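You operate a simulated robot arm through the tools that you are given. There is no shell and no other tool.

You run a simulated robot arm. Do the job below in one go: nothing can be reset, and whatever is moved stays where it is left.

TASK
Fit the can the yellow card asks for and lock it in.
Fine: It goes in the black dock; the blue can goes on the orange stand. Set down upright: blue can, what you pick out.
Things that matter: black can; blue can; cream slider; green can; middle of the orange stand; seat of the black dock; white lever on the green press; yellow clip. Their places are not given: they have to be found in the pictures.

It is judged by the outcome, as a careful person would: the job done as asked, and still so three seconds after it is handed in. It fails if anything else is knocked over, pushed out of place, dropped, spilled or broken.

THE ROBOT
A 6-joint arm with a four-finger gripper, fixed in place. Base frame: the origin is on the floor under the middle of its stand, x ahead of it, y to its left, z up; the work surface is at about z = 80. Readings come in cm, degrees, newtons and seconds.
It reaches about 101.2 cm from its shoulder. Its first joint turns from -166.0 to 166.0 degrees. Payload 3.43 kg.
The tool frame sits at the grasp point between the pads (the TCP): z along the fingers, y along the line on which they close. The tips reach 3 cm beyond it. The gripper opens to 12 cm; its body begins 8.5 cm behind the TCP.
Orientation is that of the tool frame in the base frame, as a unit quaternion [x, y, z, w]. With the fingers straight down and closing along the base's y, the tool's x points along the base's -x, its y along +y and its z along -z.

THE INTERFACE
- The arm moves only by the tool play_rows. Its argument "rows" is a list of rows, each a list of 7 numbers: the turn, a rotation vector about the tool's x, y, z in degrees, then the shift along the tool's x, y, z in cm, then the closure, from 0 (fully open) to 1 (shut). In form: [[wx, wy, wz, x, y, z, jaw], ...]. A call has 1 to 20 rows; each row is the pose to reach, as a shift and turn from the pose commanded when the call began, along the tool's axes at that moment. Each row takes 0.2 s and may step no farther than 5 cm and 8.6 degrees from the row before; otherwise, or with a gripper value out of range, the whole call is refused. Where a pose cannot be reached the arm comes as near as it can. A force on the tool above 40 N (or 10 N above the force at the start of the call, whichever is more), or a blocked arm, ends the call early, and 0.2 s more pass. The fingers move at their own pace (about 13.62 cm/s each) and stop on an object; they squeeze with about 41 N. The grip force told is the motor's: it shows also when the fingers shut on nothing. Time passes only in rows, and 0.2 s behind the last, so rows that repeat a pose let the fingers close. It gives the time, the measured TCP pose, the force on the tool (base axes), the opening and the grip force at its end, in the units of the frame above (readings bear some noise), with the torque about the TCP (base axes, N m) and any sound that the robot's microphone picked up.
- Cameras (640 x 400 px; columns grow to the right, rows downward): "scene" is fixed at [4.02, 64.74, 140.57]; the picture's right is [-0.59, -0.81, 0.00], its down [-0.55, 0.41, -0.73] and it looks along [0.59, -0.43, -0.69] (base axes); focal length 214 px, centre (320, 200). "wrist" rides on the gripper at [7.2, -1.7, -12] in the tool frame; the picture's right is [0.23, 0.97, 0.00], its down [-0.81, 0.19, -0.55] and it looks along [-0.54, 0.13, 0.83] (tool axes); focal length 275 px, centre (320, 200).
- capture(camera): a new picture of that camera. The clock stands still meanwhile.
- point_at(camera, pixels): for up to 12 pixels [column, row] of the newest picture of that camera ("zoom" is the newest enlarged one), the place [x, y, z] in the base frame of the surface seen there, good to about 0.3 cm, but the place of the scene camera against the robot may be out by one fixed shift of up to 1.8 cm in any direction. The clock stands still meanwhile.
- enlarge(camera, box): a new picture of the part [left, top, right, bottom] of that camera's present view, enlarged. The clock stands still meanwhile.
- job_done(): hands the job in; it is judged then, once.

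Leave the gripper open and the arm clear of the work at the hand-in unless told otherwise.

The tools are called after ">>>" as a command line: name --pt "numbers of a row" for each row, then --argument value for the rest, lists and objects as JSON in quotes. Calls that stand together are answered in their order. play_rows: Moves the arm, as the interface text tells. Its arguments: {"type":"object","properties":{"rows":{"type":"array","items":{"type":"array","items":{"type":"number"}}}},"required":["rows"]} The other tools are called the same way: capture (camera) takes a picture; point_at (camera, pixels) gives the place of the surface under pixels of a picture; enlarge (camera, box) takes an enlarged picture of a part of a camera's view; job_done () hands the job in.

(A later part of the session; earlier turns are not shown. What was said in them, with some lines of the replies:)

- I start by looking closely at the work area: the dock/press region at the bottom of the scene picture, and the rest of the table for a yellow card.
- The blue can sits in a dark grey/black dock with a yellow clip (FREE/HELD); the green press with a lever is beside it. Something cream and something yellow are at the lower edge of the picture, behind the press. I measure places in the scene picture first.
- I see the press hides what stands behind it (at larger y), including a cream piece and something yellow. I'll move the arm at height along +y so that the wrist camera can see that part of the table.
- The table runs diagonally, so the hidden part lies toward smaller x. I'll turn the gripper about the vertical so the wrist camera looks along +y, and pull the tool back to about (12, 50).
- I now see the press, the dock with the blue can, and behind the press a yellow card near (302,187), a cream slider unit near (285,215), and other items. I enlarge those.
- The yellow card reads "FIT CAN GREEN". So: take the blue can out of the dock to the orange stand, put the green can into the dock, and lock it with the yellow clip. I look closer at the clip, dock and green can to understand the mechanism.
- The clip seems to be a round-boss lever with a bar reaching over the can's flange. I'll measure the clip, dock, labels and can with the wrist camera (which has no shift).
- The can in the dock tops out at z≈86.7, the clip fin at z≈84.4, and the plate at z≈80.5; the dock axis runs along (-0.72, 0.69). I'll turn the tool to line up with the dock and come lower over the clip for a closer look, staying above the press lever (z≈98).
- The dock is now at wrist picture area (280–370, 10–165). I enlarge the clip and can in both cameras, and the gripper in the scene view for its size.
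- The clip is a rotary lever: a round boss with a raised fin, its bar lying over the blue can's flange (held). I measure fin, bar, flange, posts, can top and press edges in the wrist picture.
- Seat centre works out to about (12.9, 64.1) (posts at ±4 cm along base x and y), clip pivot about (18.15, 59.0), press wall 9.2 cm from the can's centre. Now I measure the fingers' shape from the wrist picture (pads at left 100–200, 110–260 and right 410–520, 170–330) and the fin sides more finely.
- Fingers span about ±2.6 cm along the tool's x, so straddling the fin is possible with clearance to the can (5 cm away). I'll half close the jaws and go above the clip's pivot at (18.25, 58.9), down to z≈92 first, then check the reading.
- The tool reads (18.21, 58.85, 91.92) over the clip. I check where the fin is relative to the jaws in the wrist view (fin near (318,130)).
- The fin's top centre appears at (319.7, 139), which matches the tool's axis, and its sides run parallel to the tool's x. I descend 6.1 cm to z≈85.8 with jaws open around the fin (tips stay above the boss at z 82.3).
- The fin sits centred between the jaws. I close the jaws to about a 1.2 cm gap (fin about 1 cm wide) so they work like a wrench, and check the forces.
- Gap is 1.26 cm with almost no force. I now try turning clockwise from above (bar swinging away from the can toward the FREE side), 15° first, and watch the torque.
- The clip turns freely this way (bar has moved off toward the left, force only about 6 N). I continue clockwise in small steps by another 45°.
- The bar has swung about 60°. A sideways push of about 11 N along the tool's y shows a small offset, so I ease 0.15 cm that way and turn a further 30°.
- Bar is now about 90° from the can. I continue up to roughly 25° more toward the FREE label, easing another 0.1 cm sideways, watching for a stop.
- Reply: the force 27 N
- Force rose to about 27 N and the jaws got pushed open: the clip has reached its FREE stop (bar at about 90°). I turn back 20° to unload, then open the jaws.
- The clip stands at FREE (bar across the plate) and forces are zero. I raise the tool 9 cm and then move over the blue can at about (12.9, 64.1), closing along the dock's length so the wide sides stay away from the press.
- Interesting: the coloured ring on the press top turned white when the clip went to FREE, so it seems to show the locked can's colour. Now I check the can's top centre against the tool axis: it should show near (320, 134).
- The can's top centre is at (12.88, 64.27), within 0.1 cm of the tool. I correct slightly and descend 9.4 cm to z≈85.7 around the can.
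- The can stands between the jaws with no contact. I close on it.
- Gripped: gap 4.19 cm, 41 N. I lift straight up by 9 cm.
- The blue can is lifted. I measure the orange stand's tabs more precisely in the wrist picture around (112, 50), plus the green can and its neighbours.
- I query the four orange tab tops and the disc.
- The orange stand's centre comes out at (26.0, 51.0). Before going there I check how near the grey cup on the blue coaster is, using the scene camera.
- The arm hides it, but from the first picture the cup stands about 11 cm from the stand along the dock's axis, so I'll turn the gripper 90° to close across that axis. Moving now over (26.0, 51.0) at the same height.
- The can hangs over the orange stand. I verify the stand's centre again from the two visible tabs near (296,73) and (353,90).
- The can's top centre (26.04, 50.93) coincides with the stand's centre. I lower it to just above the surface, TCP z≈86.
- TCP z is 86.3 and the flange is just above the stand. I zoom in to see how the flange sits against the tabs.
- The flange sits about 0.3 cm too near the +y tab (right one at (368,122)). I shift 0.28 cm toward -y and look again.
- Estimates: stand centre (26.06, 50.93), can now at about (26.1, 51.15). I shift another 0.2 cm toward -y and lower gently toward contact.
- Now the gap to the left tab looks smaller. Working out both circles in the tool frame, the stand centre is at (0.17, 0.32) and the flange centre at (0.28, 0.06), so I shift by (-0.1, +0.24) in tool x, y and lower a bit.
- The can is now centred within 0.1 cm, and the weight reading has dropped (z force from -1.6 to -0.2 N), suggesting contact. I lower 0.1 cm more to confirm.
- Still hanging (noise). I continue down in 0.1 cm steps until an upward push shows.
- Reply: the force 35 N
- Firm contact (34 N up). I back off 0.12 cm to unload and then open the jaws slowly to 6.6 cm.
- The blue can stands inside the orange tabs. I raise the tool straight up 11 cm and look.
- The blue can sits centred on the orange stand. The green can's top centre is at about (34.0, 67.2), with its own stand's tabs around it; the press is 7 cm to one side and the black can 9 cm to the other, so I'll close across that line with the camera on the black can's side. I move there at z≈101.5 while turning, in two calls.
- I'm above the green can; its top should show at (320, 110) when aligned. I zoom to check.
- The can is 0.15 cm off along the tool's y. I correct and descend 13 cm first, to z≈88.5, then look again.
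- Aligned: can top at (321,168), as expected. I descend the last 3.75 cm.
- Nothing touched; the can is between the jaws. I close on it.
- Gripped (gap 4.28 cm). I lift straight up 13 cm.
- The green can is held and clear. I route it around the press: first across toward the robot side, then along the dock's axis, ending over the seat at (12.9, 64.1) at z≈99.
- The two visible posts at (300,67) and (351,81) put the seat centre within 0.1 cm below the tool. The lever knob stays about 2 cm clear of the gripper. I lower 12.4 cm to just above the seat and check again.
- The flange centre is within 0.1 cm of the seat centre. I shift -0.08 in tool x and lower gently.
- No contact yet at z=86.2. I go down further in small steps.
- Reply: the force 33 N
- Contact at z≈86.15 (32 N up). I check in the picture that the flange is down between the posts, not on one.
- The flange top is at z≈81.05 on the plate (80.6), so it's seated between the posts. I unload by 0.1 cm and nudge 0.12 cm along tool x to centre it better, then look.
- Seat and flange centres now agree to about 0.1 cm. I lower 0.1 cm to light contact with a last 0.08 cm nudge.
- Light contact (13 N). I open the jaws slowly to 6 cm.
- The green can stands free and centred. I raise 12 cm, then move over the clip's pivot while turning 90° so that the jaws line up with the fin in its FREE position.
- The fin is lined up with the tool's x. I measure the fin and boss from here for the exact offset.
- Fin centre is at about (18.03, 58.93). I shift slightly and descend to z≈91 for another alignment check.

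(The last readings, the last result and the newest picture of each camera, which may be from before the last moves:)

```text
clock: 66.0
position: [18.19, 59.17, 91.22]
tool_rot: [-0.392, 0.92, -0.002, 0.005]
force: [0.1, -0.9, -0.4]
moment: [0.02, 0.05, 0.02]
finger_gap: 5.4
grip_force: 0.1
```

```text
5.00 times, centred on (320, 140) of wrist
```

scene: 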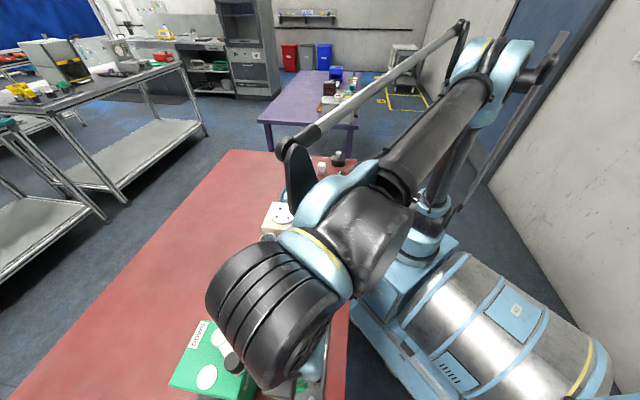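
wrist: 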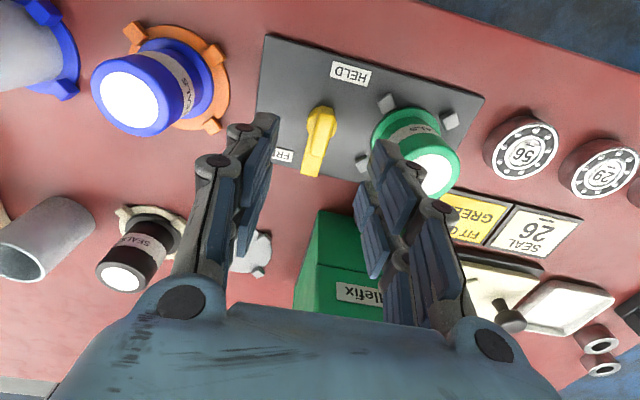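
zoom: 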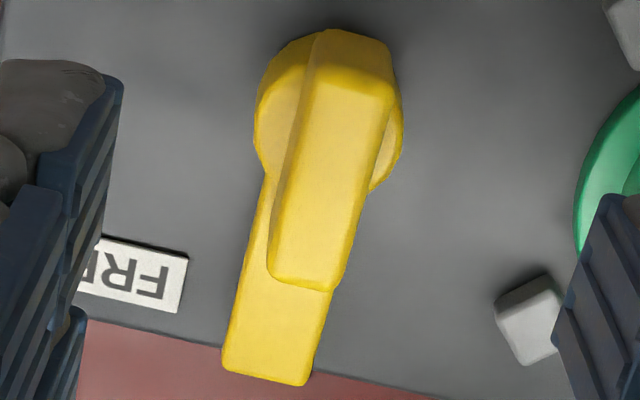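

The fin sits at (+0.3, +0.1) in the tool frame. I correct for that, narrow the jaws to 4 cm (to keep off the green can), and descend to z≈85.8.

>>> play_rows --pt "0 0 0 0.25 0.1 0 0.66" --pt "0 0 0 0.25 0.1 0 0.67" --pt "0 0 0 0.25 0.1 1.5 0.67" --pt "0 0 0 0.25 0.1 3 0.67" --pt "0 0 0 0.25 0.1 4.4 0.67" --pt "0 0 0 0.25 0.1 5.4 0.67" --pt "0 0 0 0.25 0.1 5.4 0.67" --pt "0 0 0 0.25 0.1 5.4 0.67"

>>> capture --camera "wrist"

>>> enlarge --camera "wrist" --box '[250, 120, 390, 240]'

```text
clock: 67.8
position: [17.93, 59.11, 85.62]
tool_rot: [-0.391, 0.92, -0.001, 0.005]
force: [-0.4, 0.0, 0.3]
moment: [0.0, 0.0, -0.07]
finger_gap: 3.94
grip_force: 0.0
```

```text
taken
```

wrist: 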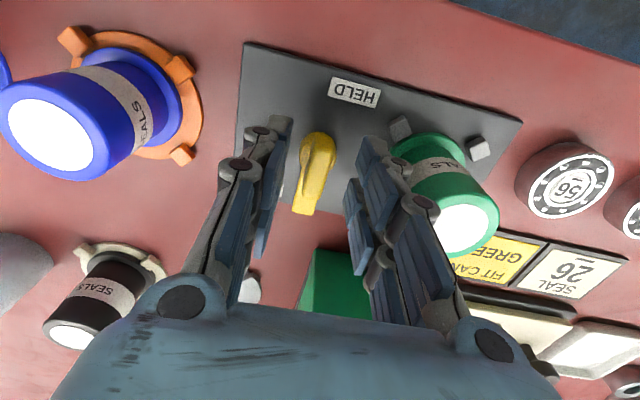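

```text
3.33 times, centred on (320, 180) of wrist
```

zoom: 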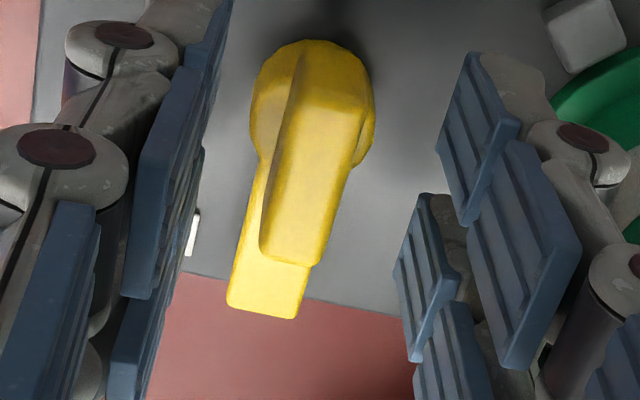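

The fin now appears 0.2 cm to the left (−y) of the jaw centre. I shift −0.2 cm in tool y, +0.12 in tool x, and check again before closing.

>>> play_rows --pt "0 0 0 0.12 -0.2 0 0.67" --pt "0 0 0 0.12 -0.2 0 0.67" --pt "0 0 0 0.12 -0.2 0 0.67"

>>> enlarge --camera "wrist" --box '[250, 120, 390, 240]'

```text
clock: 68.6
position: [18.04, 58.83, 85.71]
tool_rot: [-0.392, 0.92, -0.002, 0.005]
force: [0.1, -0.5, 0.4]
moment: [0.03, -0.02, -0.01]
finger_gap: 4.0
grip_force: 0.0
```

```text
3.33 times, centred on (320, 180) of wrist
```

zoom: 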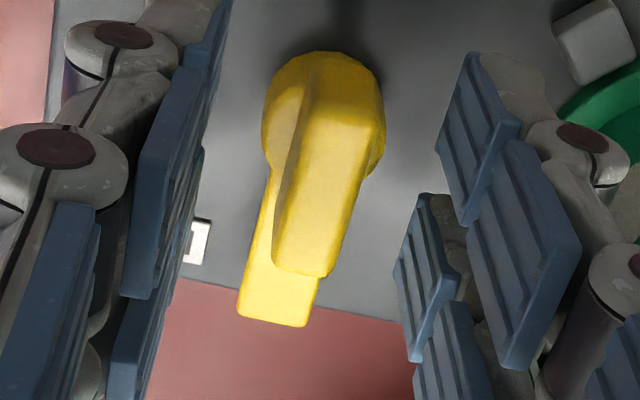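

Now the fin is centred (320.6, 176). I close to a 1.2 cm gap.

>>> play_rows --pt "0 0 0 0 0 0 0.8" --pt "0 0 0 0 0 0 0.88" --pt "0 0 0 0 0 0 0.9" --pt "0 0 0 0 0 0 0.9"

```text
clock: 69.6
position: [17.9, 58.86, 85.7]
tool_rot: [-0.392, 0.92, -0.001, 0.005]
force: [-2.1, 2.0, -0.3]
moment: [0.06, 0.05, 0.01]
finger_gap: 1.36
grip_force: 1.7
```

Gap 1.36 cm with little force. I turn the clip back counter-clockwise, 45° first.

>>> play_rows --pt "0 0 -5 0 0 0 0.9" --pt "0 0 -10 0 0 0 0.9" --pt "0 0 -15 0 0 0 0.9" --pt "0 0 -20 0 0 0 0.9" --pt "0 0 -25 0 0 0 0.9" --pt "0 0 -30 0 0 0 0.9" --pt "0 0 -35 0 0 0 0.9" --pt "0 0 -40 0 0 0 0.9" --pt "0 0 -45 0 0 0 0.9" --pt "0 0 -45 0 0 0 0.9"

>>> enlarge --camera "wrist" --box '[240, 100, 400, 240]'

>>> enlarge --camera "scene" --box '[250, 310, 360, 400]'

```text
clock: 71.8
position: [18.03, 58.57, 85.72]
tool_rot: [0.714, -0.7, 0.003, -0.005]
force: [-0.9, -0.1, -0.7]
moment: [-0.01, 0.03, 0.03]
finger_gap: 1.3
grip_force: 0.6
```

```text
2.86 times, centred on (320, 170) of wrist
```

zoom: 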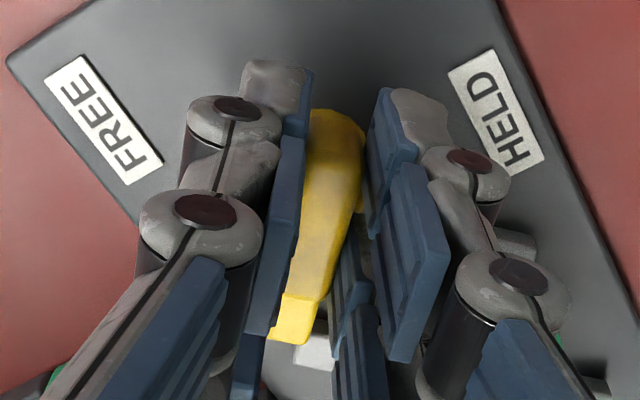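

```text
4.44 times, centred on (305, 355) of scene
```

zoom: 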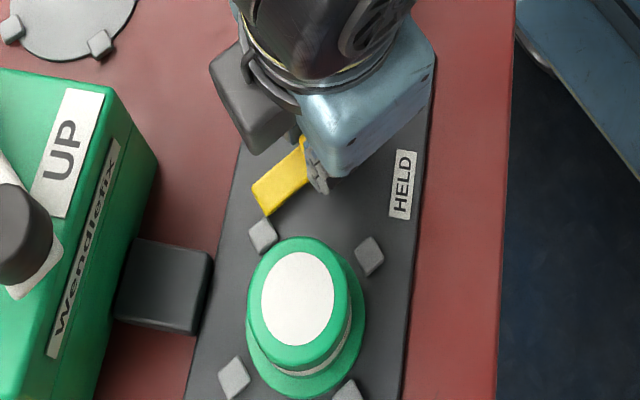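

The clip turns smoothly, force near zero. I continue another 40°.

>>> play_rows --pt "0 0 -5 0 0 0 0.9" --pt "0 0 -10 0 0 0 0.9" --pt "0 0 -15 0 0 0 0.9" --pt "0 0 -20 0 0 0 0.9" --pt "0 0 -25 0 0 0 0.9" --pt "0 0 -30 0 0 0 0.9" --pt "0 0 -35 0 0 0 0.9" --pt "0 0 -40 0 0 0 0.9" --pt "0 0 -40 0 0 0 0.9"

>>> enlarge --camera "wrist" --box '[240, 100, 400, 240]'

>>> enlarge --camera "scene" --box '[180, 310, 360, 400]'

```text
clock: 73.8
position: [18.01, 58.7, 85.72]
tool_rot: [0.911, -0.413, 0.005, -0.003]
force: [5.9, 5.1, -1.3]
moment: [0.18, -0.08, 0.02]
finger_gap: 1.61
grip_force: 3.7
```

```text
2.86 times, centred on (320, 170) of wrist
```

zoom: 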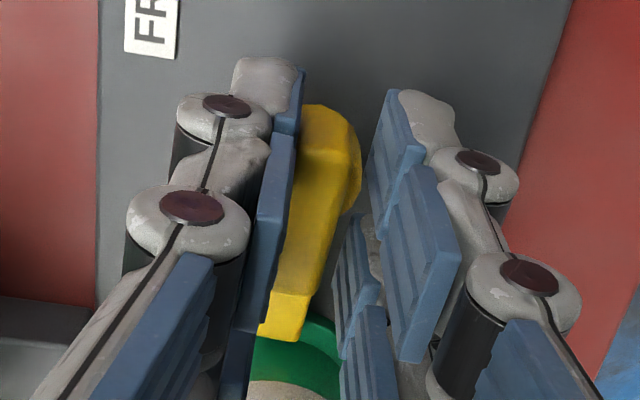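

```text
3.56 times, centred on (270, 355) of scene
```

zoom: 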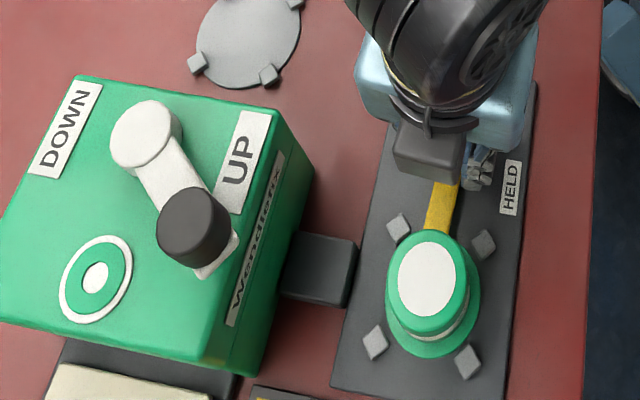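

The press ring turned green: the dock senses the green can held. The bar is over the flange; I ease 0.12 cm sideways and turn another 10° to bring it fully home.

>>> play_rows --pt "0 0 0 0 -0.12 0 0.9" --pt "0 0 -4 0 -0.12 0 0.9" --pt "0 0 -8 0 -0.12 0 0.9" --pt "0 0 -11 0 -0.12 0 0.9" --pt "0 0 -11 0 -0.12 0 0.9"

>>> enlarge --camera "wrist" --box '[240, 100, 400, 240]'

>>> enlarge --camera "scene" --box '[180, 310, 360, 400]'

```text
clock: 75.0
position: [18.13, 58.82, 85.74]
tool_rot: [0.946, -0.325, 0.005, -0.002]
force: [8.7, 7.0, 3.1]
moment: [0.18, -0.2, -0.19]
finger_gap: 1.72
grip_force: 4.8
```

```text
2.86 times, centred on (320, 170) of wrist
```

zoom: 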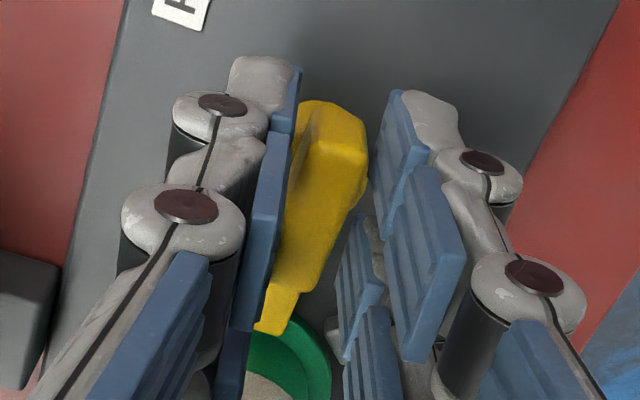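

```text
3.56 times, centred on (270, 355) of scene
```

zoom: 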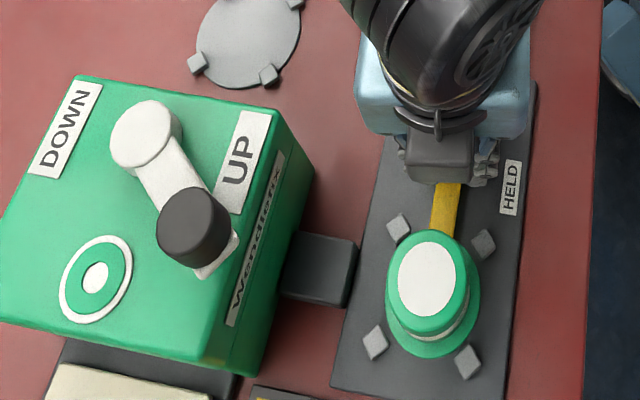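

The bar is over the flange and slight resisting torque (−0.19 N m) suggests the HELD end. I open the jaws and raise to see the final clip position.

>>> play_rows --pt "0 0 0 0 0 0 0.8" --pt "0 0 0 0 0 0 0.67" --pt "0 0 0 0 0 0 0.67" --pt "0 0 0 0 0 -2 0.67" --pt "0 0 0 0 0 -4.5 0.67" --pt "0 0 0 0 0 -7 0.6" --pt "0 0 0 0 0 -9.5 0.6" --pt "0 0 0 0 0 -12 0.6" --pt "0 0 0 0 0 -14.5 0.6" --pt "0 0 0 0 0 -14.5 0.6"

>>> capture --camera "wrist"

>>> enlarge --camera "wrist" --box '[260, 50, 380, 170]'

>>> enlarge --camera "scene" --box '[160, 300, 360, 400]'

```text
clock: 77.2
position: [17.9, 58.75, 100.58]
tool_rot: [0.946, -0.325, 0.005, -0.002]
force: [-0.3, 0.2, -0.3]
moment: [0.0, -0.03, 0.01]
finger_gap: 4.8
grip_force: 0.1
```

```text
taken
```

wrist: 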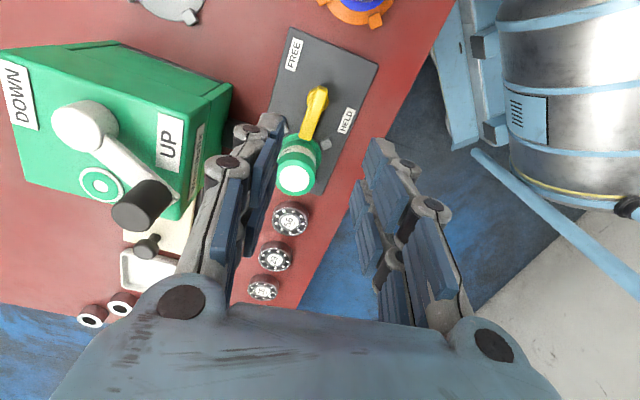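

```text
3.33 times, centred on (320, 110) of wrist
```

zoom: 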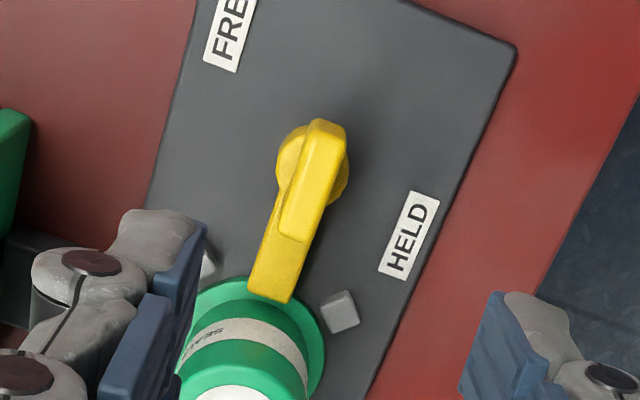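

```text
3.20 times, centred on (260, 350) of scene
```

zoom: 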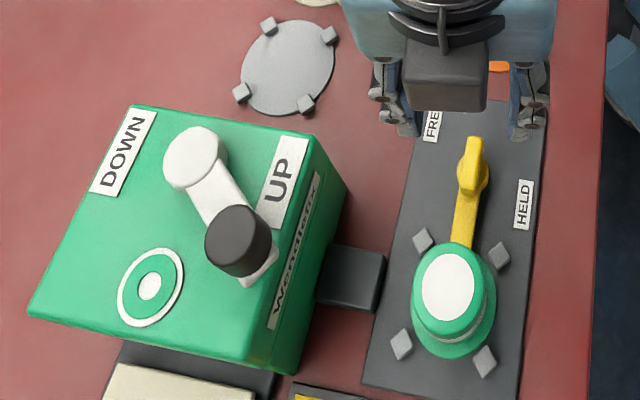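

The clip is back exactly where it was for HELD, the bar over the green can's flange, and the press ring is green. I now lift, open the gripper fully and retreat away from the work, then do a last check.

>>> play_rows --pt "0 0 0 0 0 -3 0.6" --pt "0 0 0 0 0 -6 0.6" --pt "0 0 0 0 0 -9 0.5" --pt "0 0 0 2 0.5 -12 0.3" --pt "0 0 0 5 1.2 -15 0.1" --pt "0 0 0 8 1.9 -16 0" --pt "0 0 0 11 2.6 -16 0" --pt "0 0 0 14 3.3 -16 0" --pt "0 0 0 17 4 -16 0" --pt "0 0 0 20 4.7 -16 0" --pt "0 0 0 22.5 5.2 -16 0" --pt "0 0 0 23.5 5.5 -16 0" --pt "0 0 0 23.5 5.5 -16 0"

>>> capture --camera "scene"

>>> capture --camera "wrist"

>>> enlarge --camera "scene" --box '[220, 230, 360, 330]'

>>> enlarge --camera "scene" --box '[160, 300, 360, 400]'

```text
clock: 80.0
position: [32.98, 40.05, 116.42]
tool_rot: [0.946, -0.325, 0.004, -0.003]
force: [0.2, -0.8, 0.2]
moment: [-0.01, 0.03, 0.0]
finger_gap: 11.99
grip_force: 0.0
```

```text
taken
```

scene: 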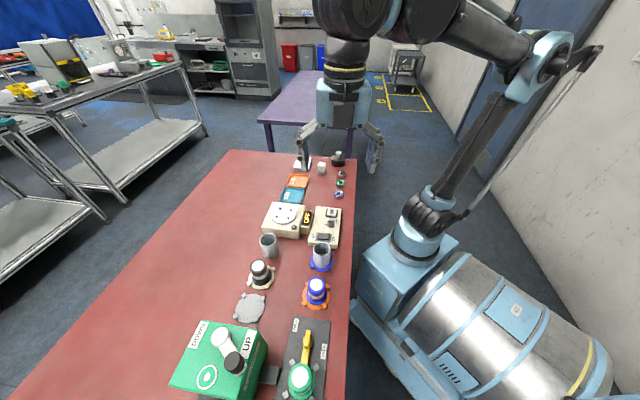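

```text
taken
```

wrist: 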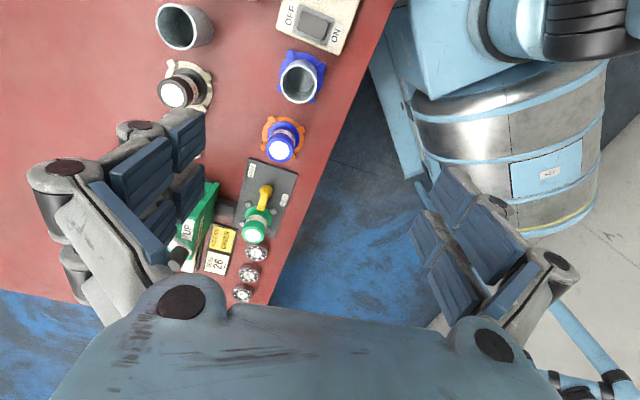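

```text
4.00 times, centred on (290, 280) of scene
```

zoom: 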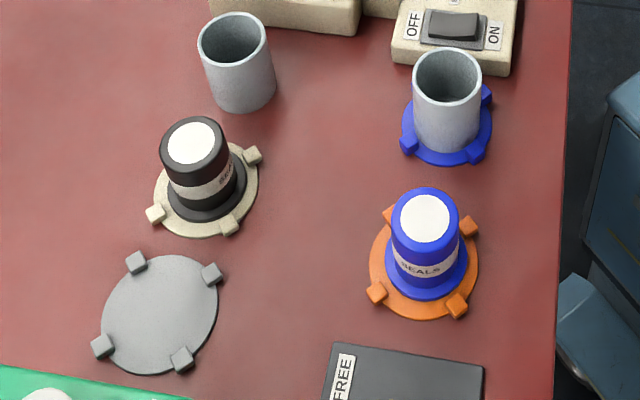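

```text
3.20 times, centred on (260, 350) of scene
```

zoom: 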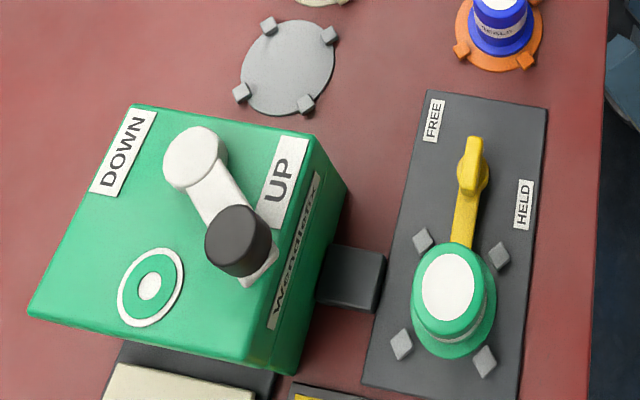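

The last check shows the job as asked:
- The blue can is upright in the middle of the orange stand.
- The green can is upright in the black dock, with the yellow clip at HELD and the press ring green.
- The black can, cups, lever and slider are where they were.
- The gripper is open and the arm is clear of the work.

I'm handing it in.

>>> job_done

```text
The job is handed in.
```

The yellow card asked for the green can. It is now in the black dock, locked in with the yellow clip at HELD. The ring on the green press changed from blue to green once the clip closed, which suggests the dock registers the green can as held.

The blue can stands upright in the middle of the orange stand. I did not need the white lever, the cream slider or the black can, and the last pictures showed nothing else out of place. At hand-in the gripper was open and the arm was clear of the work. The hand-in was accepted without a verdict.
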